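You operate a simulated robot arm through the tools that you are given. There is no shell and no other tool. Be economical: measure what you need, move in short steps, check, and stop when the job is done.

The job below is to be done with a simulated robot arm. You get a single attempt, and the scene is never put back.

JOB
Take the cardboard tube and put it on the second shelf from the bottom of the wall rack. Put the yellow dye cup from the top of the front bench on the top of the dark low table and the green dye cup on the red seal ring. Fetch the tall bottle marked "green" from the top of the front bench and stand it on the filling table top. Take the cup on the top of the front bench and put it away on the top of the rusty table. Put two of the wiping pads from the top of the dark low table on the second shelf from the bottom of the wall rack. Put the black dust cap from the top of the tall table in the silver steel bowl and the white dust cap on the top of the tote. Put the soak pad on the top of the tall table away on the hose table top. Put the round bottle that says "blue" from the filling table top on the third shelf from the bottom of the wall rack and the round bottle that says "pink" on the top of the dark low table. Do these in any order. Set down upright: dye cup, tall bottle, cup, dust cap, round bottle.

Only the result counts: the job must be done as asked and must still hold three seconds after the hand-in. Knocking over, shifting, dropping, spilling or breaking anything else fails it. Lids that push on must go on centred and level and be pressed home; caps that screw on are set level and turned clockwise until they are tight.

ROBOT AND FRAMES
A 7-joint arm with a two-finger gripper on a trunk, on a base that drives. Base frame: it is fixed to the floor where the robot stands at the start and does not move with it; the origin is under the middle of the robot, x ahead of it, y to its left, z up; the surface under the hand at the start is at about z = 76. Readings come in cm, degrees, newtons and seconds.
With the tool pointing down near the work surface it reaches from about 10 to 42 cm from the robot's upright axis, wherever it stands. Its first joint turns from -143.0 to 143.0 degrees. Places, roughly: cardboard tube (5x5x11 cm) [50, -10, 80]; cup (6x5x6 cm) [110, 0, 80]; dust cap [-725, 1050, 100]; dye cup [25, -25, 75]; filling table top [20, 210, 40]; hose table top [-180, 690, 70]; round bottle [25, 225, 50]; seal ring (6x6x1 cm) [-10, -40, 80]; second shelf of the wall rack [310, 240, 80]; soak pad (11x7x4 cm) [-700, 1070, 90]; steel bowl (14x15x6 cm) [-740, 1020, 90]; tall bottle [0, -25, 75]; third shelf of the wall rack [310, 240, 140]; top of the dark low table [120, 230, 50]; top of the rusty table [-50, 200, 80]; top of the tote (22x22 cm) [-306, 884, 116]; wiping pad (10x7x3 cm) [110, 230, 50]; wiping pad (6x10x3 cm) [130, 230, 50]; wiping pad (6x9x3 cm) [110, 210, 50]; wiping pad (7x10x3 cm) [130, 210, 50]. Payload 1.47 kg.
Tool frame: the origin (TCP) lies between the finger pads and is the grasp point; the fingertips stand 1.6 cm ahead of it; z points along the fingers, y is the line along which they close. Largest opening 8.7 cm; the body of the gripper starts 5.5 cm behind the TCP.
Orientation is that of the tool frame in the base frame, as a unit quaternion [x, y, z, w]. With the fingers straight down and closing along the base's y, the tool's x points along the base's -x, its y along +y and its z along -z.

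CONTROLS
- The arm moves only by the tool apply_moves. Its argument "moves" is one flat list of numbers, 7 for each row, row after row: the turn, a rotation vector about the base's x, y, z in rad, then the shift along the base's x, y, z in cm, then the finger opening in cm, from 0 to 8.7. In form: [rx, ry, rz, x, y, z, fingers, rx, ry, rz, x, y, z, fingers, ...]. A call has 1 to 8 rows; each row shifts and turns the commanded pose from where the row before left it. Rows are played at 5 a second. More than 5 cm and 8.6 degrees between two rows, or a gripper value outside its range, and nothing of the call is played. Where a pose cannot be reached the arm comes as near as it can. A force on the tool above 40 N (or 10 N above the force at the start of the call, whichever is more), or a blocked arm, ends the call early, and 0.2 s more pass. The fingers move at their own pace (about 4.5 cm/s each) and stop on an object; they squeeze with about 28 N. The grip force told is the motor's: it shows also when the fingers shut on nothing. Time passes only in rows, and 0.2 s behind the last, so rows that do not move let the fingers close. The reply holds the time, the measured pose of the TCP, the force on the tool along the base axes, the opening and the grip force, in the units named above and with some noise, with the torque about the TCP (base axes, N m) and any sound that the robot's microphone picked up.
- Cameras (640 x 400 px; columns grow to the right, rows downward): "scene" is now at [10.3, -4.72, 154.96]; the picture's right is [-0.81, -0.59, 0.00], its down [-0.54, 0.75, -0.37] and it looks along [0.22, -0.30, -0.93] (base axes); focal length 214 px, centre (320, 200). "wrist" rides on the gripper at [7.3, 1.2, -9] in the tool frame; the picture's right is [-0.16, 0.99, 0.00], its down [-0.72, -0.12, -0.68] and it looks along [-0.67, -0.11, 0.73] (tool axes); focal length 247 px, centre (320, 200). There is no depth. A picture from a camera that has moved, and an enlarged one, comes with that camera's place and axes in the base frame and with its lens.
- get_image(camera): a new picture of that camera. The clock stands still meanwhile.
- raise_lower(by): slides the trunk up (or, below 0, down) by that many cm; the arm and the scene camera ride with it, the base frame stays. It gives what a move gives, with no picture.
- roll_base(legs): drives the robot by 1 to 6 legs, each [ahead, left, turn to the left] in cm, cm and degrees, along the robot's own axes; the way and the turn of a leg run together, so that a leg with both is an arc; at most 150 cm and 180 degrees a leg. The arm and the cameras ride along, it lands a little off, and it stops where it bumps. It gives what a move gives.
- turn_head(pan, tilt): turns the head with the scene camera to pan (to the left, within 86 degrees either way) and tilt (down, from -29 to 69), counted from straight ahead of the robot. It gives what a move gives.
- zoom(camera, box): a new picture of the part [left, top, right, bottom] of that camera's present view, enlarged. The clock stands still meanwhile.
- job_done(): hands the job in; it is judged then, once.

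Work in short steps. Places have to be worked out from the pictures, the camera data and where the tool is seen: move nearer, look again, correct. Check each grasp and each placing, and mend what went wrong. You have 567 turns and 360 pictures in all, those below and enlarged ones among them. Open the gripper and draw the arm clear of the work before you hand the job in, unless the task says otherwise.

The tools are called after "Call:" as name(argument=value, ...) on one line, values as JSON. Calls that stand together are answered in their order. apply_moves: Moves the arm, as the interface text tells. Its arguments: {"type":"object","properties":{"moves":{"type":"array","items":{"type":"number"}}},"required":["moves"]} The other tools are called the same way: raise_lower (by) slides the trunk up or down; roll_base (legs) drives the base; turn_head (pan, tilt) turns the head that bears the scene camera; get_image (camera) takes a picture; zoom (camera, box) takes an enlarged picture of a part of a camera's view; job_done () hands the job in.

At the start:

```text
time_s: 0.0
ee_pos: [15.37, -32.18, 105.25]
orientation: [0.0, 1.0, 0.0, 0.0]
contact_force: [0.4, 0.2, 0.7]
ft_torque: [-0.01, 0.0, -0.01]
gripper_width: 8.69
finger_force: 0.0
trunk travel left (down, up): [-91.3, 32.7]
robot x, y, heading: [-0.04, -0.07, 0.0]
head pan, tilt: [-52.0, 68.8]
```

scene: 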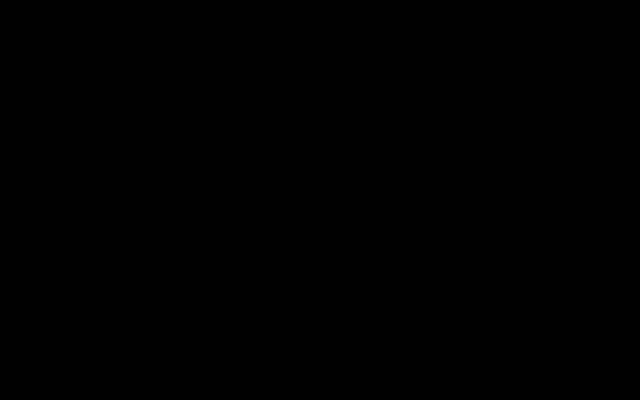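
wrist: 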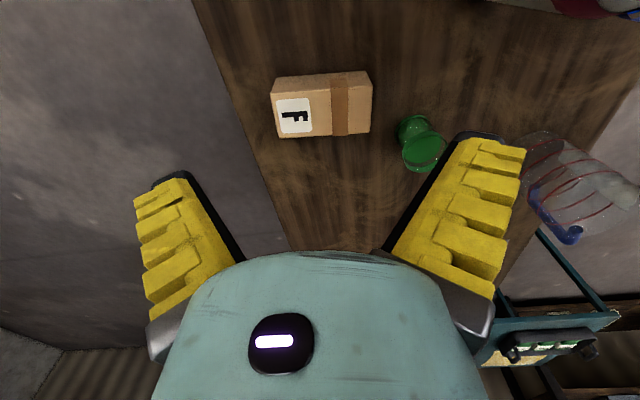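

The scene view is black (perhaps blocked or failed), so I turn the head to see if that changes.

Call:
turn_head(pan=0, tilt=40)

Call:
get_image(camera="scene")

```text
time_s: 1.2
ee_pos: [15.47, -32.06, 105.31]
orientation: [0.0, 1.0, 0.0, 0.0]
contact_force: [-0.8, 0.0, 0.6]
ft_torque: [0.01, 0.02, -0.05]
gripper_width: 8.69
finger_force: 0.0
trunk travel left (down, up): [-91.3, 32.7]
robot x, y, heading: [-0.36, 0.03, -0.1]
head pan, tilt: [0.0, 40.0]
```

```text
357 pictures are left
camera scene: at [10.37, -4.76, 155.02], right [-0.81, -0.59, 0.0], down [-0.55, 0.75, -0.38], along [0.22, -0.31, -0.92], focal length 214 px, centre (320, 200)
```

scene: 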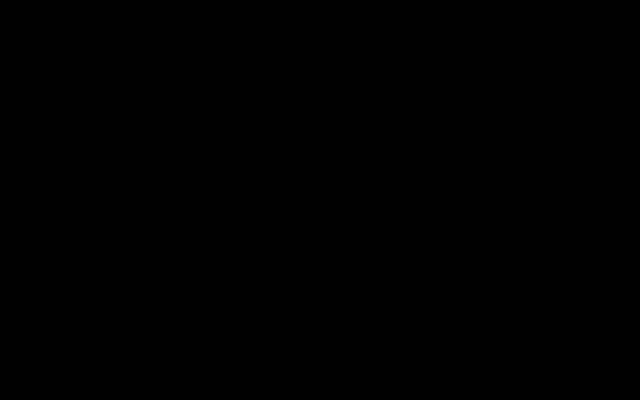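

The scene camera looks dead; its pose didn't follow the head. I'll work with the wrist camera, raising the trunk for a wider view.

Call:
raise_lower(by=30)

Call:
get_image(camera="wrist")

```text
time_s: 4.2
ee_pos: [15.48, -32.08, 135.15]
orientation: [0.0, 1.0, 0.0, 0.001]
contact_force: [-1.3, 0.3, 0.5]
ft_torque: [-0.02, 0.03, 0.0]
gripper_width: 8.71
finger_force: 0.1
trunk travel left (down, up): [-121.3, 2.7]
robot x, y, heading: [-0.1, -0.11, 0.2]
head pan, tilt: [0.0, 40.0]
```

```text
356 pictures are left
camera wrist: at [8.05, -30.86, 143.98], right [0.16, 0.99, 0.0], down [0.72, -0.12, 0.68], along [0.67, -0.11, -0.73], focal length 247 px, centre (320, 200)
```

wrist: 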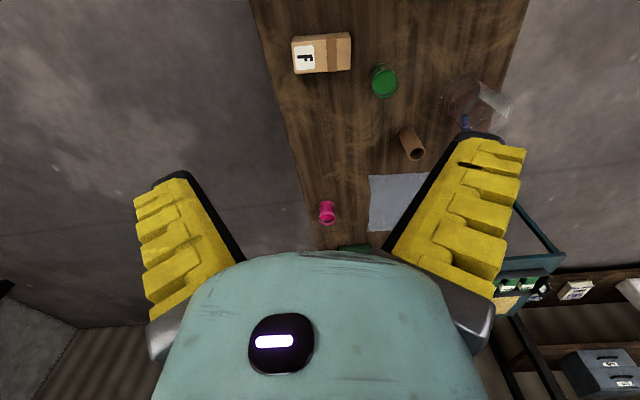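

The bench spans about y −46…12. I tilt the tool so the camera looks straight down, to see the near parts.

Call:
apply_moves(moves=[0, 0.148, 0, 2, 0, 0, 8.7, 0, 0.148, 0, 2, 0, 0, 8.7, 0, 0.148, 0, 2, 0, 0, 8.7, 0, 0.148, 0, 2, 0, 0, 8.7, 0, 0.148, 0, 2, 0, 0, 8.7])

Call:
get_image(camera="wrist")

```text
time_s: 5.4
ee_pos: [25.52, -32.1, 135.26]
orientation: [0.0, 0.932, 0.001, -0.364]
contact_force: [0.0, -0.1, -0.2]
ft_torque: [0.01, 0.02, 0.04]
gripper_width: 8.73
finger_force: 0.0
trunk travel left (down, up): [-121.3, 2.7]
robot x, y, heading: [0.08, -0.24, 0.0]
head pan, tilt: [0.0, 40.0]
```

```text
355 pictures are left
camera wrist: at [26.07, -30.88, 146.56], right [0.12, 0.99, -0.11], down [0.99, -0.12, 0.01], along [0.0, -0.11, -0.99], focal length 247 px, centre (320, 200)
```

wrist: 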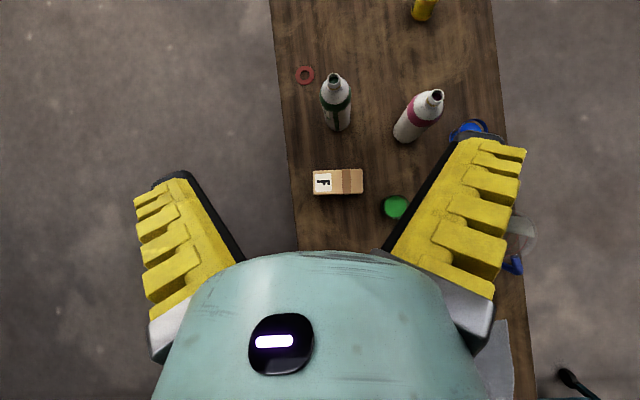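

The robot's body isn't visible where its axis should be, so it may hang from above. I turn the camera around toward the axis to learn the robot's shape.

Call:
apply_moves(moves=[0, -0.148, 0, 0, 0, 0, 8.7, 0, -0.148, 0, 0, 0, 0, 8.7, 0, -0.148, 0, 0, 0, 0, 8.7, 0, -0.148, 0, 0, 0, 0, 8.7, 0, -0.148, 0, 0, 0, 0, 8.7, 0, 0, 0.148, 0, 0, 0, 8.7, 0, 0, 0.148, 0, 0, 0, 8.7, 0, 0, 0.148, 0, 0, 0, 8.7])

Call:
apply_moves(moves=[0, 0, 0.148, 0, 0, 0, 8.7, 0, 0, 0.148, 0, 0, 0, 8.7, 0, 0, 0.148, 0, 0, 0, 8.7, 0, 0, 0.148, 0, 0, 0, 8.7, 0, 0, 0.148, 0, 0, 0, 8.7, 0, 0, 0.148, 0, 0, 0, 8.7, 0, 0, 0.148, 0, 0, 0, 8.7, 0, 0, 0.148, 0, 0, 0, 8.7])

Call:
get_image(camera="wrist")

```text
time_s: 7.2
ee_pos: [25.29, -32.48, 134.92]
orientation: [-0.221, 0.975, -0.001, 0.0]
contact_force: [-0.4, 0.0, -0.1]
ft_torque: [-0.01, 0.0, 0.05]
gripper_width: 8.68
finger_force: 0.1
out of reach, approached as far as the arm can: row 5
trunk travel left (down, up): [-121.3, 2.7]
robot x, y, heading: [-0.25, 0.06, -0.3]
head pan, tilt: [0.0, 40.0]
```

```text
time_s: 9.0
ee_pos: [25.42, -32.61, 134.74]
orientation: [0.728, -0.686, 0.0, 0.0]
contact_force: [-0.1, -0.1, -0.2]
ft_torque: [0.0, 0.04, -0.01]
gripper_width: 8.71
finger_force: 0.0
trunk travel left (down, up): [-121.3, 2.7]
robot x, y, heading: [0.09, 0.09, -0.0]
head pan, tilt: [0.0, 40.0]
```

```text
354 pictures are left
camera wrist: at [24.57, -39.81, 143.57], right [-1.0, 0.1, 0.0], down [0.07, 0.73, 0.68], along [0.07, 0.68, -0.73], focal length 247 px, centre (320, 200)
```

wrist: 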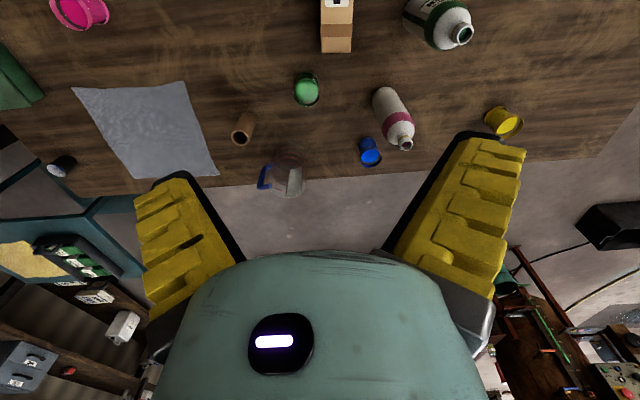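

All bench items are seen. The green dye cup is at about (30.6, −18.4) and the ring at about (−10, −39). I lower the trunk and move over the green cup.

Call:
raise_lower(by=-35)

Call:
apply_moves(moves=[0, 0, 0, 1.3, 3.5, 0, 8.7, 0, 0, 0, 1.3, 3.5, 0, 8.7, 0, 0, 0, 1.3, 3.5, 0, 8.7, 0, 0, 0, 1.3, 3.5, 0, 8.7, 0, 0, 0, 0, 0, 0, 8.7])

Call:
get_image(camera="wrist")

```text
time_s: 12.4
ee_pos: [25.4, -32.72, 99.83]
orientation: [0.727, -0.687, 0.0, -0.001]
contact_force: [-0.1, -0.1, -0.2]
ft_torque: [-0.04, -0.03, 0.03]
gripper_width: 8.68
finger_force: 0.1
trunk travel left (down, up): [-86.3, 37.7]
robot x, y, heading: [-0.0, 0.03, -0.2]
head pan, tilt: [0.0, 40.0]
```

```text
time_s: 13.6
ee_pos: [31.8, -24.84, 93.28]
orientation: [0.727, -0.686, 0.0, 0.001]
contact_force: [-0.4, 0.6, -0.2]
ft_torque: [0.04, 0.03, 0.0]
gripper_width: 8.69
finger_force: 0.0
out of reach, approached as far as the arm can: row 1, 2, 3, 4
trunk travel left (down, up): [-86.3, 37.7]
robot x, y, heading: [0.02, 0.34, 0.2]
head pan, tilt: [0.0, 40.0]
```

```text
353 pictures are left
camera wrist: at [30.86, -32.22, 101.98], right [-0.99, 0.1, 0.0], down [0.08, 0.73, 0.68], along [0.07, 0.68, -0.73], focal length 247 px, centre (320, 200)
```

wrist: 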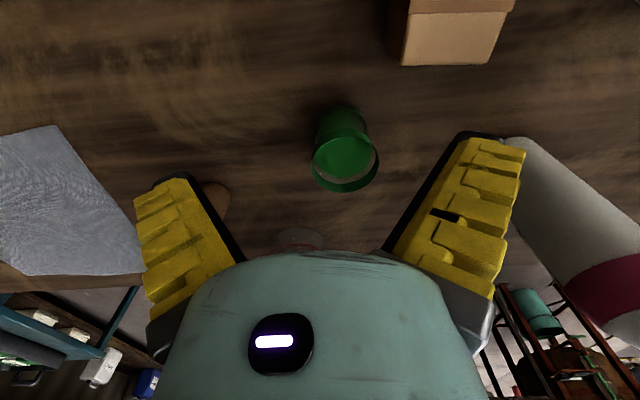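

The cup stands near (30, −19.6) with its rim at z≈84.5 and a diameter of about 5.6. The inner move was out of reach from here, so I try again in small steps.

Call:
apply_moves(moves=[0, 0, 0, -0.9, 2.6, 0, 8.7, 0, 0, 0, -0.9, 2.6, 0, 8.7, 0, 0, 0, 0, 0, 0, 8.7])

```text
time_s: 14.4
ee_pos: [30.91, -22.8, 91.38]
orientation: [0.727, -0.687, -0.002, 0.0]
contact_force: [-0.2, 0.2, -1.0]
ft_torque: [0.01, 0.0, -0.01]
gripper_width: 8.69
finger_force: 0.1
out of reach, approached as far as the arm can: row 1, 2
trunk travel left (down, up): [-86.3, 37.7]
robot x, y, heading: [-0.12, 0.2, -0.1]
head pan, tilt: [0.0, 40.0]
```

The arm is too folded at this trunk height. I raise the trunk and then extend the arm downward.

Call:
raise_lower(by=15)

Call:
apply_moves(moves=[0, 0, 0, 0, 1, -4, 8.7, 0, 0, 0, -0.4, 1, -4, 8.7, 0, 0, 0, -0.4, 1, -4, 8.7, 0, 0, 0, 0, 0, 0, 8.7])

```text
time_s: 16.2
ee_pos: [31.01, -22.82, 106.39]
orientation: [0.728, -0.686, -0.001, -0.001]
contact_force: [-0.1, -0.3, 0.3]
ft_torque: [0.02, -0.01, -0.02]
gripper_width: 8.71
finger_force: 0.1
trunk travel left (down, up): [-101.3, 22.7]
robot x, y, heading: [0.2, 0.19, 0.0]
head pan, tilt: [0.0, 40.0]
```

```text
time_s: 17.2
ee_pos: [29.53, -18.69, 94.49]
orientation: [0.727, -0.686, -0.016, -0.005]
contact_force: [0.2, 0.1, -0.1]
ft_torque: [-0.01, 0.01, 0.02]
gripper_width: 8.69
finger_force: 0.0
out of reach, approached as far as the arm can: row 3
trunk travel left (down, up): [-101.3, 22.7]
robot x, y, heading: [-0.06, -0.23, 0.1]
head pan, tilt: [0.0, 40.0]
```

Call:
apply_moves(moves=[0, 0, 0, 0.2, -0.3, -3, 8.7, 0, 0, 0, 0.2, -0.3, -3, 8.7, 0, 0, 0, 0, 0, 0, 8.7])

Call:
get_image(camera="wrist")

```text
time_s: 18.0
ee_pos: [30.22, -20.44, 95.06]
orientation: [0.727, -0.686, -0.006, -0.003]
contact_force: [-0.3, 0.0, -0.2]
ft_torque: [0.03, -0.03, -0.01]
gripper_width: 8.7
finger_force: 0.0
out of reach, approached as far as the arm can: row 1, 2
trunk travel left (down, up): [-101.3, 22.7]
robot x, y, heading: [0.21, -0.18, -0.2]
head pan, tilt: [0.0, 40.0]
```

```text
352 pictures are left
camera wrist: at [29.3, -27.88, 103.77], right [-0.99, 0.1, 0.0], down [0.08, 0.72, 0.69], along [0.07, 0.69, -0.72], focal length 247 px, centre (320, 200)
```

wrist: 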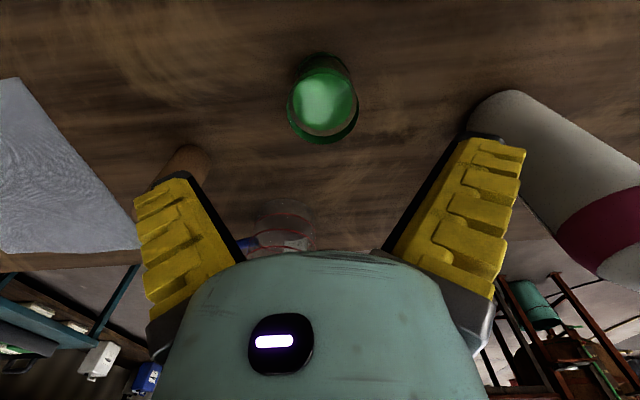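

The odd reach limits suggest a wrist joint is near its stop with this yaw. I rotate the tool back toward yaw ≈0 and look again.

Call:
apply_moves(moves=[0, 0, -0.148, 0, 0, 0.5, 8.7, 0, 0, -0.148, 0, 0, 0.5, 8.7, 0, 0, -0.148, 0, 0, 0.5, 8.7, 0, 0, -0.148, 0, 0, 0, 8.7, 0, 0, -0.148, 0, 0, 0, 8.7, 0, 0, -0.148, 0, 0, 0, 8.7, 0, 0, -0.148, 0, 0, 0, 8.7, 0, 0, -0.148, 0, 0, 0, 8.7])

Call:
apply_moves(moves=[0, 0, -0.148, 0, 0, 0, 8.7, 0, 0, -0.148, 0, 0, 0, 8.7, 0, 0, -0.148, 0, 0, 0, 8.7, 0, 0, 0, 0, 0, -2, 8.7, 0, 0, 0, 0, 0, -3, 8.7, 0, 0, 0, 0, 0, 0, 8.7])

Call:
get_image(camera="wrist")

```text
time_s: 19.8
ee_pos: [30.34, -20.62, 96.56]
orientation: [-0.218, 0.976, 0.001, 0.001]
contact_force: [-0.2, 0.4, 0.0]
ft_torque: [-0.01, 0.01, -0.01]
gripper_width: 8.73
finger_force: 0.1
trunk travel left (down, up): [-101.3, 22.7]
robot x, y, heading: [-0.15, -0.14, -0.1]
head pan, tilt: [0.0, 40.0]
```

```text
time_s: 21.2
ee_pos: [30.48, -20.22, 94.72]
orientation: [0.0, 1.0, 0.0, 0.0]
contact_force: [0.0, -0.8, 0.5]
ft_torque: [-0.02, -0.01, -0.02]
gripper_width: 8.71
finger_force: 0.0
out of reach, approached as far as the arm can: row 4, 5
trunk travel left (down, up): [-101.3, 22.7]
robot x, y, heading: [-0.01, 0.05, -0.0]
head pan, tilt: [0.0, 40.0]
```

```text
351 pictures are left
camera wrist: at [23.07, -18.93, 103.48], right [0.16, 0.99, 0.0], down [0.72, -0.12, 0.68], along [0.67, -0.11, -0.73], focal length 247 px, centre (320, 200)
```

wrist: 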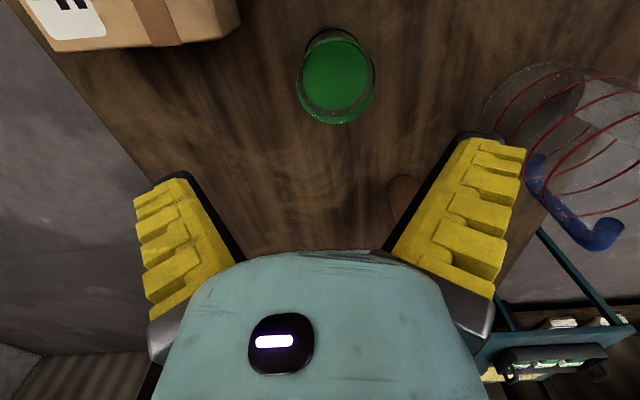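

At this trunk height the arm is at its lower limit, so I align over the cup at (29.7, −19.2) and lower the trunk in two stages.

Call:
apply_moves(moves=[0, 0, 0, -0.8, 1.0, 0, 8.7, 0, 0, 0, 0, 0, 0, 8.7])

Call:
raise_lower(by=-7)

Call:
get_image(camera="wrist")

```text
time_s: 21.8
ee_pos: [29.76, -19.13, 94.56]
orientation: [0.001, 1.0, 0.001, 0.001]
contact_force: [-0.1, 0.4, 0.3]
ft_torque: [0.02, 0.02, 0.0]
gripper_width: 8.71
finger_force: 0.2
trunk travel left (down, up): [-101.3, 22.7]
robot x, y, heading: [0.05, 0.09, 0.0]
head pan, tilt: [0.0, 40.0]
```

```text
time_s: 22.9
ee_pos: [29.76, -19.21, 87.78]
orientation: [0.0, 1.0, 0.0, 0.001]
contact_force: [0.7, -0.5, 0.3]
ft_torque: [0.04, 0.02, -0.02]
gripper_width: 8.69
finger_force: 0.1
trunk travel left (down, up): [-94.3, 29.7]
robot x, y, heading: [-0.22, 0.25, -0.1]
head pan, tilt: [0.0, 40.0]
```

```text
350 pictures are left
camera wrist: at [22.32, -17.94, 96.46], right [0.16, 0.99, 0.0], down [0.72, -0.12, 0.68], along [0.67, -0.11, -0.73], focal length 247 px, centre (320, 200)
```

wrist: 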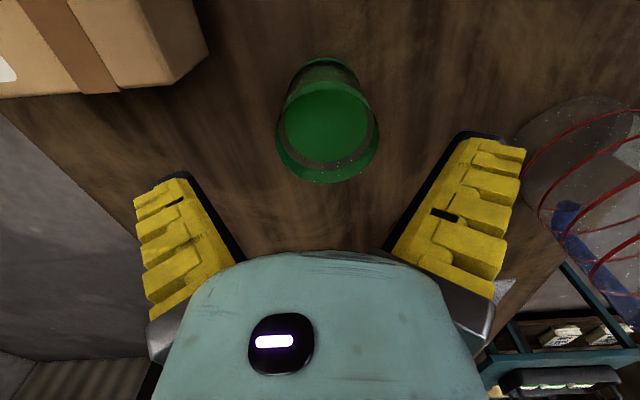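

The rim centre is at about (28.7, −18.6, 84). I correct the position and descend to z≈81.5.

Call:
apply_moves(moves=[0, 0, 0, -0.9, 0.5, -1, 8.7, 0, 0, 0, 0, 0, -2.5, 8.7, 0, 0, 0, 0, 0, -2.7, 8.7, 0, 0, 0, 0, 0, 0, 8.7])

Call:
get_image(camera="wrist")

```text
time_s: 23.9
ee_pos: [27.78, -17.98, 86.02]
orientation: [0.0, 1.0, 0.0, 0.001]
contact_force: [0.3, 0.3, 0.4]
ft_torque: [0.01, 0.03, 0.0]
gripper_width: 8.73
finger_force: 0.1
out of reach, approached as far as the arm can: row 2, 3
trunk travel left (down, up): [-94.3, 29.7]
robot x, y, heading: [0.0, 0.16, 0.1]
head pan, tilt: [0.0, 40.0]
```

```text
349 pictures are left
camera wrist: at [20.3, -16.79, 94.74], right [0.16, 0.99, 0.0], down [0.72, -0.12, 0.68], along [0.67, -0.11, -0.73], focal length 247 px, centre (320, 200)
```

wrist: 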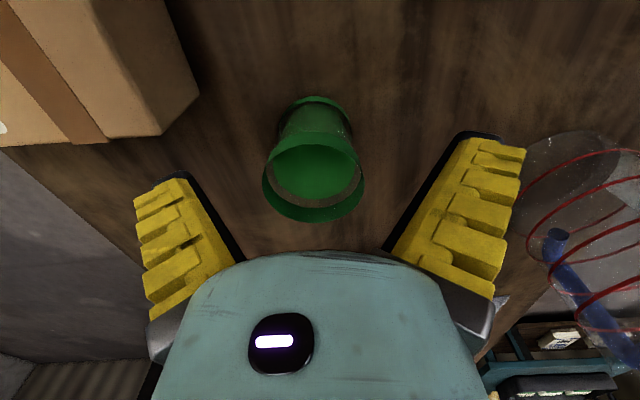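

Call:
apply_moves(moves=[0, 0, 0, 0.8, -0.55, 0, 8.7, 0, 0, 0, 0, 0, 0, 8.7])

Call:
raise_lower(by=-5)

Call:
get_image(camera="wrist")

```text
time_s: 24.4
ee_pos: [28.66, -18.6, 86.12]
orientation: [0.0, 1.0, 0.001, 0.001]
contact_force: [0.4, -0.4, 0.5]
ft_torque: [0.01, -0.02, -0.02]
gripper_width: 8.7
finger_force: 0.1
trunk travel left (down, up): [-94.3, 29.7]
robot x, y, heading: [0.1, 0.12, 0.3]
head pan, tilt: [0.0, 40.0]
```

```text
time_s: 25.4
ee_pos: [28.54, -18.62, 81.02]
orientation: [0.002, 1.0, 0.0, 0.001]
contact_force: [0.1, 0.2, -0.2]
ft_torque: [0.03, 0.01, 0.01]
gripper_width: 8.72
finger_force: 0.1
trunk travel left (down, up): [-89.3, 34.7]
robot x, y, heading: [0.16, -0.17, 0.1]
head pan, tilt: [0.0, 40.0]
```

```text
348 pictures are left
camera wrist: at [21.13, -17.33, 89.75], right [0.16, 0.99, 0.0], down [0.72, -0.12, 0.68], along [0.67, -0.11, -0.73], focal length 247 px, centre (320, 200)
```

wrist: 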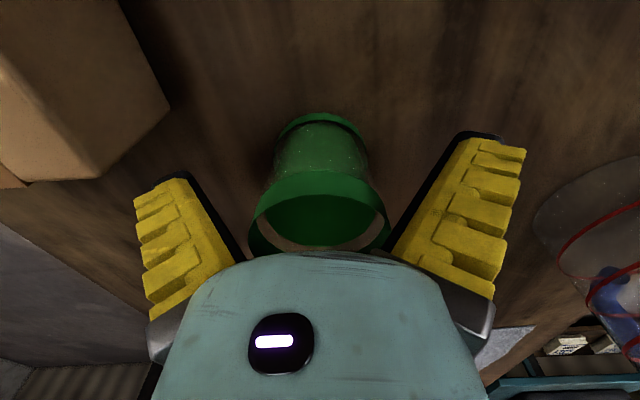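

The cup sits between the fingers, so I close.

Call:
apply_moves(moves=[0, 0, 0, 0, 0, 0, 4, 0, 0, 0, 0, 0, 0, 3, 0, 0, 0, 0, 0, 0, 3])

```text
time_s: 26.2
ee_pos: [28.63, -18.46, 80.96]
orientation: [0.0, 1.0, 0.001, 0.0]
contact_force: [-0.2, -0.2, 1.0]
ft_torque: [0.0, 0.05, 0.0]
gripper_width: 6.63
finger_force: 28.2
trunk travel left (down, up): [-89.3, 34.7]
robot x, y, heading: [-0.36, 0.34, 0.2]
head pan, tilt: [0.0, 40.0]
```

Gripped at 6.6 cm. I lift well above the tall bottles (top ≈100).

Call:
raise_lower(by=33)

Call:
apply_moves(moves=[0, 0, -0.14, -2, -4, 0, 3, 0, 0, -0.14, -3, -3.7, 0, 3, 0, 0, -0.14, -4, -2.7, 0, 3, 0, 0, -0.14, -4, -2.5, 0, 3, 0, 0, -0.14, -4.2, -2, 0, 3, 0, 0, -0.14, -4.5, -1.5, 0, 3, 0, 0, -0.14, -4.5, -1, 0, 3, 0, 0, -0.14, -4, -0.5, 0, 3])

Call:
get_image(camera="wrist")

```text
time_s: 29.4
ee_pos: [28.56, -18.68, 113.91]
orientation: [0.001, 1.0, 0.0, 0.001]
contact_force: [0.0, -0.2, -1.1]
ft_torque: [-0.01, 0.03, 0.0]
gripper_width: 6.63
finger_force: 28.1
trunk travel left (down, up): [-122.3, 1.7]
robot x, y, heading: [0.13, -0.0, -0.4]
head pan, tilt: [0.0, 40.0]
```

```text
time_s: 31.2
ee_pos: [5.77, -29.03, 123.82]
orientation: [0.471, 0.882, -0.001, 0.0]
contact_force: [-0.1, 0.2, -1.7]
ft_torque: [0.0, 0.01, -0.02]
gripper_width: 6.56
finger_force: 28.7
out of reach, approached as far as the arm can: row 1, 2, 4, 5, 6, 7, 8
trunk travel left (down, up): [-122.3, 1.7]
robot x, y, heading: [-0.17, -0.06, 0.1]
head pan, tilt: [0.0, 40.0]
```

```text
347 pictures are left
camera wrist: at [2.6, -22.14, 132.54], right [0.91, 0.42, 0.0], down [0.31, -0.67, 0.68], along [0.28, -0.62, -0.73], focal length 247 px, centre (320, 200)
```

wrist: 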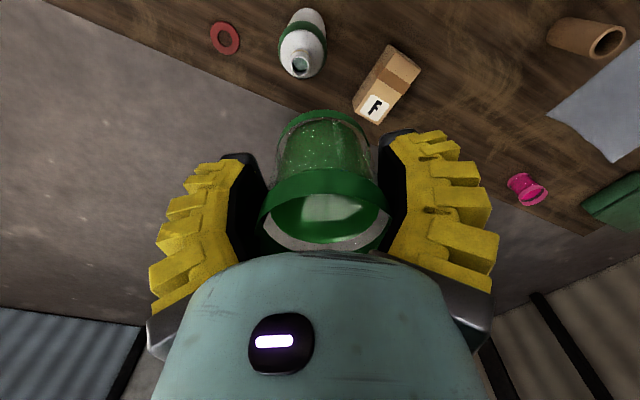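

The arm is working near its outer limit. I shift height from trunk to arm (trunk −12, arm +8) and proceed toward the ring at (−10, −38.7).

Call:
raise_lower(by=-12)

Call:
apply_moves(moves=[0, 0, 0, -2, -1, 3, 3, 0, 0, 0, -3, -2, 3, 3, 0, 0, 0, -3, -2, 2, 3, 0, 0, 0, -3, -2, 0, 3, 0, 0, 0, -3, -1.5, 0, 3, 0, 0, 0, -1.5, -1, 0, 3, 0, 0, 0, 0, 0, 0, 3])

Call:
get_image(camera="wrist")

```text
time_s: 32.7
ee_pos: [5.81, -29.04, 111.76]
orientation: [0.471, 0.882, -0.001, 0.001]
contact_force: [-0.5, -0.5, -1.3]
ft_torque: [0.0, 0.01, 0.02]
gripper_width: 6.54
finger_force: 28.2
trunk travel left (down, up): [-110.3, 13.7]
robot x, y, heading: [-0.13, -0.12, -0.0]
head pan, tilt: [0.0, 40.0]
```

```text
time_s: 34.3
ee_pos: [0.6, -32.56, 118.74]
orientation: [0.471, 0.882, -0.001, 0.001]
contact_force: [0.1, 0.0, -1.9]
ft_torque: [0.03, 0.0, -0.02]
gripper_width: 6.51
finger_force: 27.6
out of reach, approached as far as the arm can: row 2, 3, 4, 5, 6
trunk travel left (down, up): [-110.3, 13.7]
robot x, y, heading: [0.0, 0.17, 0.1]
head pan, tilt: [0.0, 40.0]
```

```text
346 pictures are left
camera wrist: at [-2.62, -25.74, 127.62], right [0.91, 0.42, 0.0], down [0.31, -0.67, 0.68], along [0.28, -0.62, -0.73], focal length 247 px, centre (320, 200)
```

wrist: 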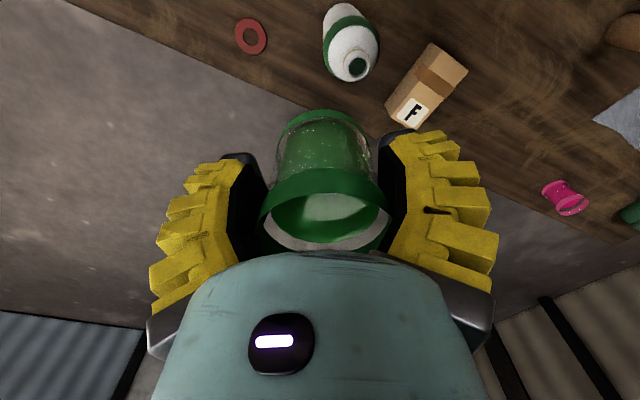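

Ring is at (−10.4, −38.5). The arm seems stuck on a joint bound, so I use the base to shift by (−11, −6).

Call:
roll_base(legs=[[-11, -6, 0]])

Call:
get_image(camera="wrist")

```text
time_s: 35.6
ee_pos: [-10.65, -38.68, 118.83]
orientation: [0.471, 0.882, 0.0, 0.001]
contact_force: [-0.6, 0.9, -2.0]
ft_torque: [-0.02, 0.0, 0.01]
gripper_width: 6.5
finger_force: 27.6
trunk travel left (down, up): [-110.3, 13.7]
robot x, y, heading: [-11.03, -6.1, -0.1]
head pan, tilt: [0.0, 40.0]
```

```text
345 pictures are left
camera wrist: at [-13.79, -31.79, 127.61], right [0.91, 0.42, 0.0], down [0.31, -0.67, 0.68], along [0.28, -0.62, -0.73], focal length 247 px, centre (320, 200)
```

wrist: 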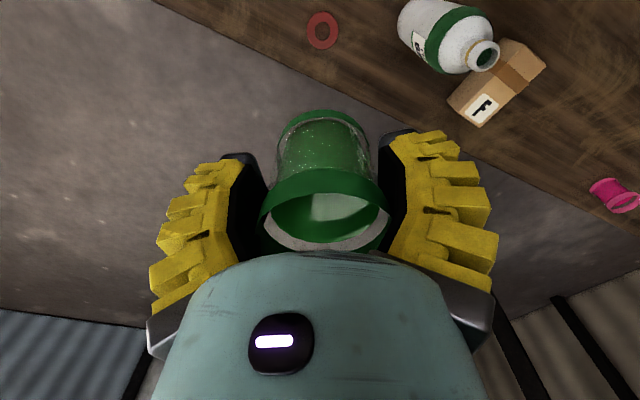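

Call:
raise_lower(by=-28)

Call:
get_image(camera="wrist")

```text
time_s: 38.4
ee_pos: [-10.56, -38.57, 90.89]
orientation: [0.471, 0.882, 0.0, 0.001]
contact_force: [-0.3, 0.1, -1.6]
ft_torque: [-0.01, 0.01, -0.02]
gripper_width: 6.48
finger_force: 28.6
trunk travel left (down, up): [-82.3, 41.7]
robot x, y, heading: [-10.98, -5.92, 0.0]
head pan, tilt: [0.0, 40.0]
```

```text
344 pictures are left
camera wrist: at [-13.78, -31.78, 99.61], right [0.91, 0.42, 0.0], down [0.31, -0.67, 0.68], along [0.28, -0.62, -0.73], focal length 247 px, centre (320, 200)
```

wrist: 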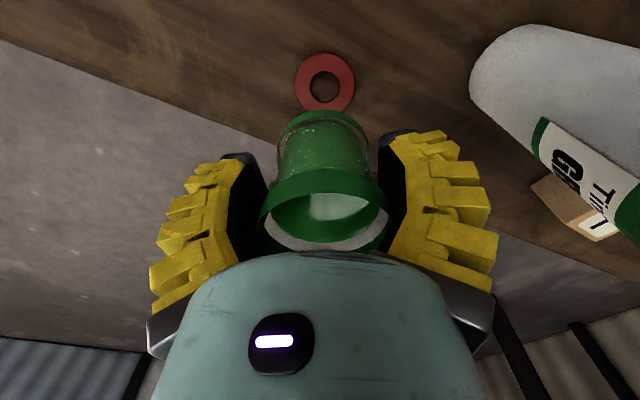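

Ring is at (−10.6, −38.2). From image sizes I judge that the cup is held about 1.1 cm ahead of the TCP, so I shift (−0.65, +1.3), lower to just above the ring and look.

Call:
apply_moves(moves=[0, 0, 0, -0.65, 1.3, 0, 3, 0, 0, 0, 0, 0, 0, 3])

Call:
raise_lower(by=-6.5)

Call:
get_image(camera="wrist")

```text
time_s: 39.0
ee_pos: [-11.22, -37.27, 90.8]
orientation: [0.471, 0.882, -0.001, 0.001]
contact_force: [0.9, 0.8, -0.7]
ft_torque: [0.01, 0.04, 0.0]
gripper_width: 6.46
finger_force: 28.1
trunk travel left (down, up): [-82.3, 41.7]
robot x, y, heading: [-11.05, -6.34, -0.2]
head pan, tilt: [0.0, 40.0]
```

```text
time_s: 40.1
ee_pos: [-11.26, -37.41, 84.31]
orientation: [0.471, 0.882, -0.001, 0.001]
contact_force: [-0.1, 0.2, -1.3]
ft_torque: [0.02, 0.02, 0.0]
gripper_width: 6.47
finger_force: 28.5
trunk travel left (down, up): [-75.8, 48.2]
robot x, y, heading: [-11.06, -6.09, -0.3]
head pan, tilt: [0.0, 40.0]
```

```text
343 pictures are left
camera wrist: at [-14.49, -30.49, 93.08], right [0.91, 0.42, 0.0], down [0.31, -0.67, 0.68], along [0.28, -0.62, -0.73], focal length 247 px, centre (320, 200)
```

wrist: 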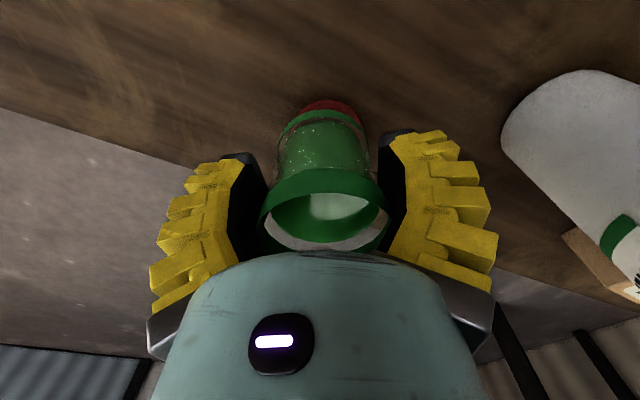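

The ring is visible just under the cup: slightly right and forward. I nudge (+0.55, −0.25) and lower by arm steps until contact.

Call:
apply_moves(moves=[0, 0, 0, 0.55, -0.25, 0, 3, 0, 0, 0, 0, 0, 0, 3])

Call:
raise_lower(by=-1.7)

Call:
get_image(camera="wrist")

```text
time_s: 40.7
ee_pos: [-10.69, -37.56, 84.47]
orientation: [0.471, 0.882, 0.0, 0.001]
contact_force: [0.8, -0.1, -1.4]
ft_torque: [0.01, 0.04, 0.0]
gripper_width: 6.49
finger_force: 28.7
trunk travel left (down, up): [-75.8, 48.2]
robot x, y, heading: [-11.19, -5.92, 0.2]
head pan, tilt: [0.0, 40.0]
```

```text
time_s: 41.3
ee_pos: [-10.68, -37.68, 82.59]
orientation: [0.47, 0.883, -0.002, 0.0]
contact_force: [-0.9, 0.5, -2.1]
ft_torque: [0.01, 0.04, -0.03]
gripper_width: 6.47
finger_force: 28.5
trunk travel left (down, up): [-74.1, 49.9]
robot x, y, heading: [-11.42, -6.06, -0.0]
head pan, tilt: [0.0, 40.0]
```

```text
342 pictures are left
camera wrist: at [-13.94, -30.78, 91.41], right [0.91, 0.42, 0.0], down [0.31, -0.66, 0.68], along [0.29, -0.62, -0.73], focal length 247 px, centre (320, 200)
```

wrist: 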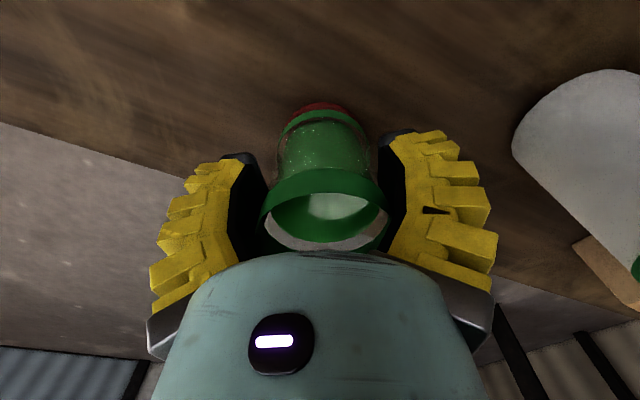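

Centred now. I lower in small arm steps until contact.

Call:
apply_moves(moves=[0, 0, 0, 0, 0, -0.3, 3, 0, 0, 0, 0, 0, 0, 3])

Call:
apply_moves(moves=[0, 0, 0, 0, 0, -0.25, 3, 0, 0, 0, 0, 0, 0, 3])

```text
time_s: 41.9
ee_pos: [-10.79, -37.59, 82.43]
orientation: [0.471, 0.882, -0.001, 0.001]
contact_force: [-0.3, -0.4, -2.3]
ft_torque: [0.03, 0.0, -0.04]
gripper_width: 6.5
finger_force: 27.6
trunk travel left (down, up): [-74.1, 49.9]
robot x, y, heading: [-11.23, -5.85, 0.1]
head pan, tilt: [0.0, 40.0]
```

```text
time_s: 42.5
ee_pos: [-10.81, -37.63, 81.99]
orientation: [0.472, 0.882, 0.0, 0.001]
contact_force: [-0.3, -0.1, -2.1]
ft_torque: [0.01, 0.03, 0.01]
gripper_width: 6.48
finger_force: 27.9
trunk travel left (down, up): [-74.1, 49.9]
robot x, y, heading: [-11.41, -6.24, -0.1]
head pan, tilt: [0.0, 40.0]
```

Call:
apply_moves(moves=[0, 0, 0, 0, 0, -0.25, 3, 0, 0, 0, 0, 0, 0, 3])

Call:
apply_moves(moves=[0, 0, 0, 0, 0, -0.2, 3, 0, 0, 0, 0, 0, 0, 3])

Call:
get_image(camera="wrist")

```text
time_s: 43.1
ee_pos: [-10.75, -37.59, 81.87]
orientation: [0.472, 0.882, -0.001, 0.0]
contact_force: [-0.2, 0.0, -1.9]
ft_torque: [0.06, 0.04, 0.01]
gripper_width: 6.46
finger_force: 27.7
trunk travel left (down, up): [-74.1, 49.9]
robot x, y, heading: [-10.74, -5.93, 0.0]
head pan, tilt: [0.0, 40.0]
```

```text
time_s: 43.7
ee_pos: [-10.71, -37.69, 81.66]
orientation: [0.47, 0.883, -0.001, 0.001]
contact_force: [0.1, 0.2, 1.5]
ft_torque: [-0.07, -0.09, -0.02]
gripper_width: 6.49
finger_force: 29.0
trunk travel left (down, up): [-74.1, 49.9]
robot x, y, heading: [-11.29, -5.94, 0.3]
head pan, tilt: [0.0, 40.0]
```

```text
341 pictures are left
camera wrist: at [-13.98, -30.81, 90.42], right [0.91, 0.42, 0.0], down [0.31, -0.66, 0.68], along [0.28, -0.62, -0.73], focal length 247 px, centre (320, 200)
```

wrist: 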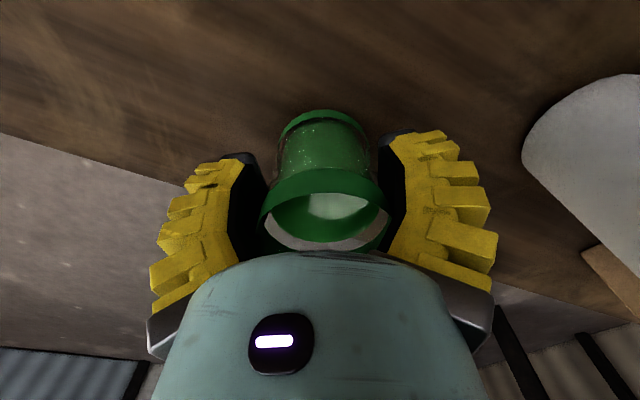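

Contact (+3.5 N). I release slowly and rise a little to check.

Call:
apply_moves(moves=[0, 0, 0, 0, 0, -0.05, 6.5, 0, 0, 0, 0, 0, 0, 7.2, 0, 0, 0, 0, 0, 0, 8.2, 0, 0, 0, 0, 0, 0, 8.7])

Call:
raise_lower(by=10)

Call:
get_image(camera="wrist")

```text
time_s: 44.7
ee_pos: [-10.77, -37.57, 81.66]
orientation: [0.472, 0.882, -0.001, 0.0]
contact_force: [0.3, -0.2, -1.0]
ft_torque: [0.03, 0.0, 0.04]
gripper_width: 8.69
finger_force: 0.0
trunk travel left (down, up): [-74.1, 49.9]
robot x, y, heading: [-11.39, -5.8, 0.1]
head pan, tilt: [0.0, 40.0]
```

```text
time_s: 46.0
ee_pos: [-10.81, -37.64, 91.6]
orientation: [0.471, 0.882, 0.0, 0.0]
contact_force: [-0.5, -0.1, 0.3]
ft_torque: [-0.01, 0.02, -0.04]
gripper_width: 8.71
finger_force: 0.2
trunk travel left (down, up): [-84.1, 39.9]
robot x, y, heading: [-11.26, -6.11, -0.3]
head pan, tilt: [0.0, 40.0]
```

```text
340 pictures are left
camera wrist: at [-13.97, -30.75, 100.32], right [0.91, 0.42, 0.0], down [0.31, -0.67, 0.68], along [0.28, -0.62, -0.73], focal length 247 px, centre (320, 200)
```

wrist: 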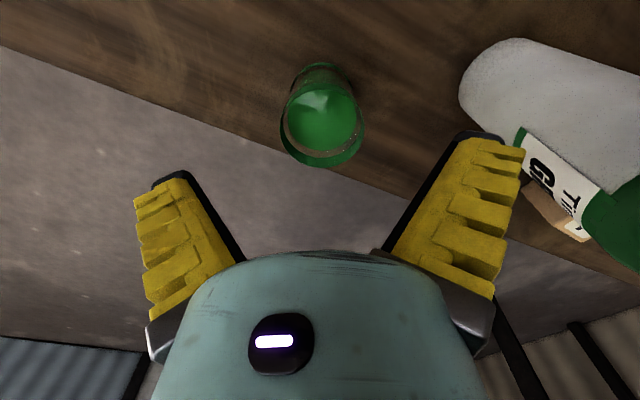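

Call:
zoom(camera="wrist", box=[250, 40, 400, 180])

```text
2.86 times, centred on (325, 110) of wrist
camera zoom: at [-13.97, -30.75, 100.32], right [0.91, 0.42, 0.0], down [0.31, -0.67, 0.68], along [0.28, -0.62, -0.73], focal length 706 px, centre (306, 457)
```

zoom: 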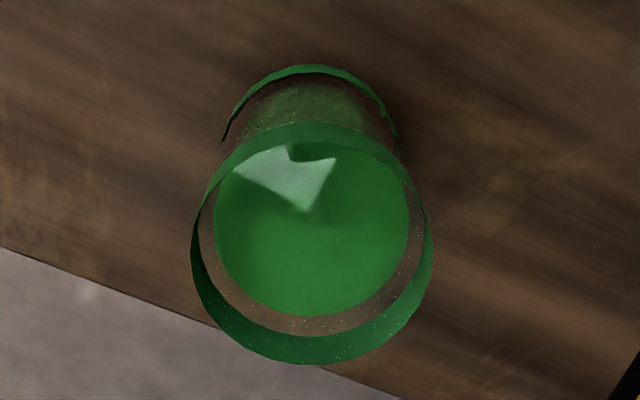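

The cup stands on the ring, centred at (−10.3, −38.6). Next is the yellow cup near (−21, −5): I raise the trunk and shift the base to bring the tool over it.

Call:
raise_lower(by=22)

Call:
roll_base(legs=[[-10, 29, 0]])

Call:
get_image(camera="wrist")

```text
time_s: 48.4
ee_pos: [-10.71, -37.57, 113.57]
orientation: [0.471, 0.882, 0.0, 0.001]
contact_force: [-0.9, -0.1, -0.3]
ft_torque: [0.02, -0.01, -0.03]
gripper_width: 8.71
finger_force: 0.0
trunk travel left (down, up): [-106.1, 17.9]
robot x, y, heading: [-11.15, -5.82, 0.0]
head pan, tilt: [0.0, 40.0]
```

```text
time_s: 50.5
ee_pos: [-20.59, -8.34, 113.57]
orientation: [0.471, 0.882, -0.001, 0.0]
contact_force: [0.0, -0.3, -0.1]
ft_torque: [0.02, 0.03, 0.03]
gripper_width: 8.72
finger_force: 0.1
trunk travel left (down, up): [-106.1, 17.9]
robot x, y, heading: [-21.06, 23.16, -0.1]
head pan, tilt: [0.0, 40.0]
```

```text
338 pictures are left
camera wrist: at [-23.88, -1.55, 122.33], right [0.91, 0.42, 0.0], down [0.3, -0.67, 0.68], along [0.28, -0.62, -0.73], focal length 247 px, centre (320, 200)
```

wrist: 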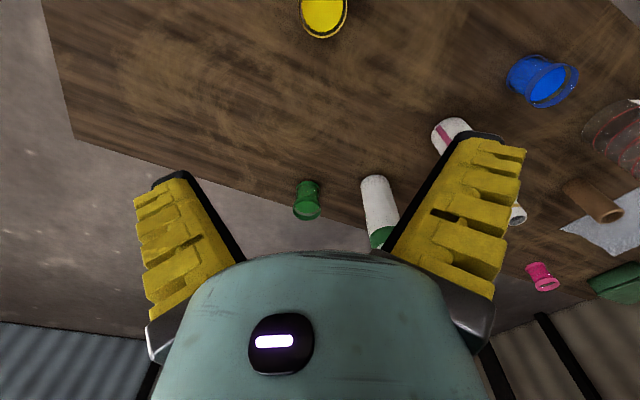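

Call:
roll_base(legs=[[-1.2, 3.2, 0]])

Call:
raise_lower(by=-21)

Call:
get_image(camera="wrist")

```text
time_s: 51.3
ee_pos: [-21.86, -5.34, 113.49]
orientation: [0.472, 0.882, -0.001, 0.0]
contact_force: [0.1, 1.2, 0.2]
ft_torque: [0.01, -0.01, 0.04]
gripper_width: 8.68
finger_force: 0.1
trunk travel left (down, up): [-106.1, 17.9]
robot x, y, heading: [-22.71, 26.13, -0.3]
head pan, tilt: [0.0, 40.0]
```

```text
time_s: 53.5
ee_pos: [-21.95, -5.19, 92.67]
orientation: [0.471, 0.882, 0.0, 0.001]
contact_force: [-0.3, -0.2, -0.6]
ft_torque: [-0.03, 0.01, 0.02]
gripper_width: 8.69
finger_force: 0.1
trunk travel left (down, up): [-85.1, 38.9]
robot x, y, heading: [-22.19, 26.44, -0.3]
head pan, tilt: [0.0, 40.0]
```

```text
337 pictures are left
camera wrist: at [-25.08, 1.63, 101.34], right [0.91, 0.42, 0.0], down [0.3, -0.67, 0.68], along [0.28, -0.62, -0.73], focal length 247 px, centre (320, 200)
```

wrist: 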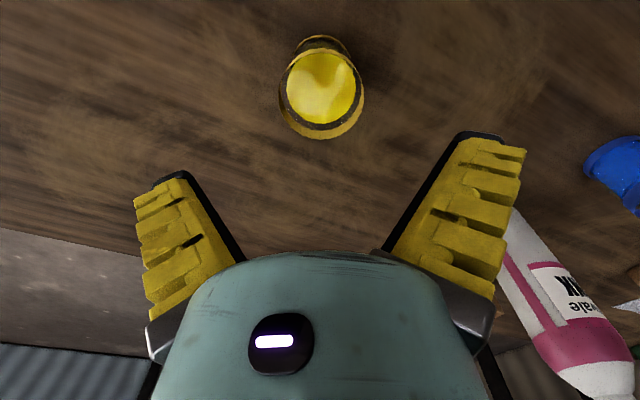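

Rim at (−22.1, −4.8, 81.6), nearly aligned. I nudge +0.35 in y and lower to z≈80.2.

Call:
apply_moves(moves=[0, 0, 0, -0.1, 0.35, 0, 8.7, 0, 0, 0, 0, 0, 0, 8.7])

Call:
raise_lower(by=-12.4)

Call:
get_image(camera="wrist")

```text
time_s: 54.1
ee_pos: [-21.98, -4.91, 92.7]
orientation: [0.472, 0.881, -0.001, 0.002]
contact_force: [0.0, 0.4, -0.5]
ft_torque: [-0.01, 0.03, -0.03]
gripper_width: 8.7
finger_force: 0.1
trunk travel left (down, up): [-85.1, 38.9]
robot x, y, heading: [-21.64, 26.2, -0.2]
head pan, tilt: [0.0, 40.0]
```

```text
time_s: 55.7
ee_pos: [-21.8, -4.89, 80.18]
orientation: [0.471, 0.882, 0.0, 0.001]
contact_force: [-0.5, 0.0, 0.3]
ft_torque: [0.02, -0.01, -0.01]
gripper_width: 8.71
finger_force: 0.0
trunk travel left (down, up): [-72.7, 51.3]
robot x, y, heading: [-22.46, 26.48, 0.1]
head pan, tilt: [0.0, 40.0]
```

```text
336 pictures are left
camera wrist: at [-25.17, 1.96, 88.95], right [0.91, 0.42, 0.0], down [0.3, -0.67, 0.68], along [0.28, -0.62, -0.73], focal length 247 px, centre (320, 200)
```

wrist: 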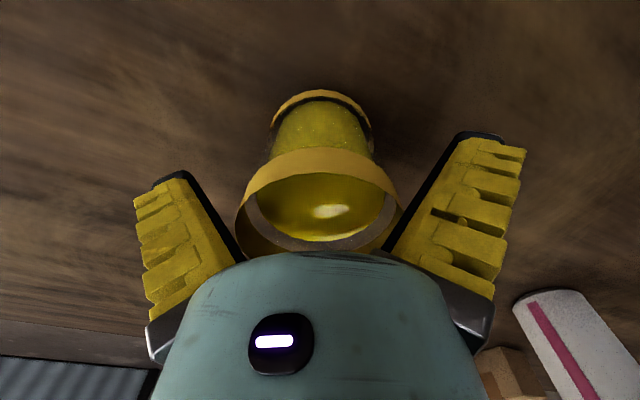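

Call:
apply_moves(moves=[0, 0, 0, 0, 0, 0, 5, 0, 0, 0, 0, 0, 0, 3, 0, 0, 0, 0, 0, 0, 3, 0, 0, 0, 0, 0, 0, 3])

Call:
raise_lower(by=35)

Call:
get_image(camera="wrist")

```text
time_s: 56.7
ee_pos: [-21.96, -4.8, 80.21]
orientation: [0.472, 0.882, 0.0, 0.0]
contact_force: [0.1, 0.2, -0.2]
ft_torque: [-0.01, -0.04, 0.01]
gripper_width: 6.73
finger_force: 28.1
trunk travel left (down, up): [-72.7, 51.3]
robot x, y, heading: [-22.32, 26.46, -0.3]
head pan, tilt: [0.0, 40.0]
```

```text
time_s: 60.1
ee_pos: [-21.93, -4.9, 115.1]
orientation: [0.471, 0.882, -0.001, 0.0]
contact_force: [-0.2, -0.8, -1.9]
ft_torque: [-0.01, -0.04, 0.03]
gripper_width: 6.67
finger_force: 27.6
trunk travel left (down, up): [-107.7, 16.3]
robot x, y, heading: [-21.85, 26.18, -0.2]
head pan, tilt: [0.0, 40.0]
```

```text
335 pictures are left
camera wrist: at [-25.17, 1.98, 123.93], right [0.91, 0.42, 0.0], down [0.3, -0.67, 0.68], along [0.28, -0.62, -0.73], focal length 247 px, centre (320, 200)
```

wrist: 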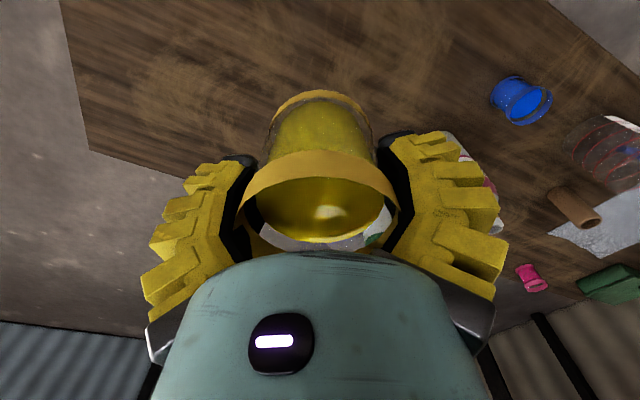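

Good grip. I raise higher, turn the robot to heading 180 (so that the camera looks toward +y), and drive to south of the dark low table.

Call:
raise_lower(by=16)

Call:
roll_base(legs=[[0, 0, 180], [-66, -50, 0]])

Call:
get_image(camera="wrist")

```text
time_s: 61.9
ee_pos: [-21.99, -4.84, 131.19]
orientation: [0.471, 0.882, -0.001, 0.0]
contact_force: [-0.1, -0.3, -1.8]
ft_torque: [0.01, -0.02, 0.02]
gripper_width: 6.61
finger_force: 27.5
trunk travel left (down, up): [-123.7, 0.3]
robot x, y, heading: [-22.07, 26.51, -0.1]
head pan, tilt: [0.0, 40.0]
```

```text
time_s: 73.8
ee_pos: [42.62, 109.41, 131.18]
orientation: [0.888, -0.46, -0.001, -0.001]
contact_force: [0.2, -0.8, -2.2]
ft_torque: [0.02, 0.01, -0.02]
gripper_width: 6.49
finger_force: 28.1
trunk travel left (down, up): [-123.7, 0.3]
robot x, y, heading: [43.93, 78.16, -178.6]
head pan, tilt: [0.0, 40.0]
```

```text
334 pictures are left
camera wrist: at [45.71, 102.82, 139.94], right [-0.9, -0.44, 0.0], down [-0.32, 0.66, 0.68], along [-0.3, 0.61, -0.73], focal length 247 px, centre (320, 200)
```

wrist: 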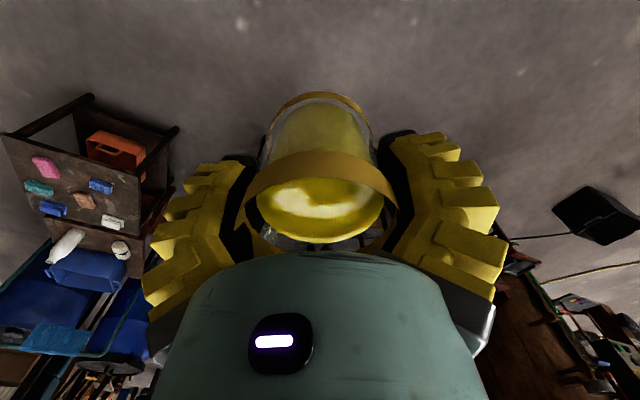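

I see the dark table with coloured pads near (117, 224). I drive nearer.

Call:
roll_base(legs=[[-74, -66, -1.4]])

Call:
get_image(camera="wrist")

```text
time_s: 79.0
ee_pos: [117.3, 175.62, 131.15]
orientation: [0.882, -0.471, 0.0, -0.001]
contact_force: [-0.3, 0.2, -2.1]
ft_torque: [0.01, -0.03, 0.01]
gripper_width: 6.5
finger_force: 28.2
trunk travel left (down, up): [-123.7, 0.3]
robot x, y, heading: [117.58, 144.48, 180.3]
head pan, tilt: [0.0, 40.0]
```

```text
333 pictures are left
camera wrist: at [120.25, 169.02, 139.93], right [-0.91, -0.42, 0.0], down [-0.31, 0.66, 0.68], along [-0.29, 0.62, -0.73], focal length 247 px, centre (320, 200)
```

wrist: 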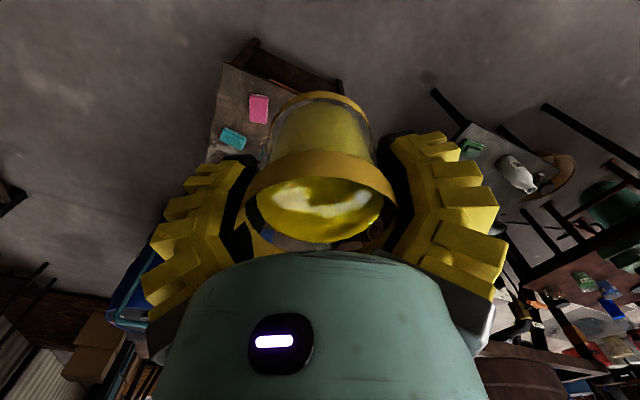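

The held cup hides the table. I step aside (x −30) for a clear look.

Call:
roll_base(legs=[[32, -4, 0]])

Call:
get_image(camera="wrist")

```text
time_s: 81.1
ee_pos: [85.73, 179.65, 131.17]
orientation: [0.881, -0.474, -0.001, 0.0]
contact_force: [0.7, 0.3, -1.6]
ft_torque: [0.01, 0.03, 0.01]
gripper_width: 6.51
finger_force: 27.4
trunk travel left (down, up): [-123.7, 0.3]
robot x, y, heading: [85.56, 148.43, 179.3]
head pan, tilt: [0.0, 40.0]
```

```text
332 pictures are left
camera wrist: at [88.63, 173.1, 139.93], right [-0.91, -0.41, 0.0], down [-0.3, 0.67, 0.68], along [-0.28, 0.62, -0.73], focal length 247 px, centre (320, 200)
```

wrist: 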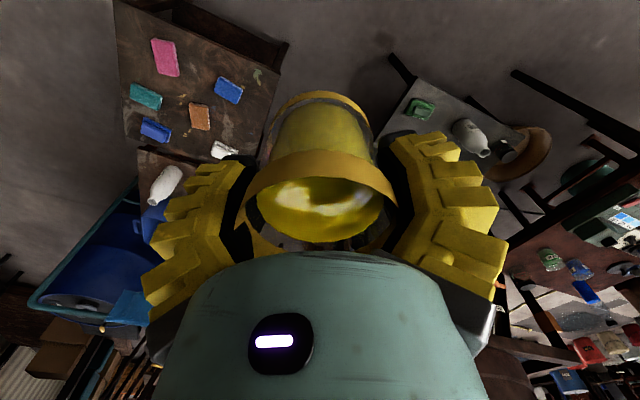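

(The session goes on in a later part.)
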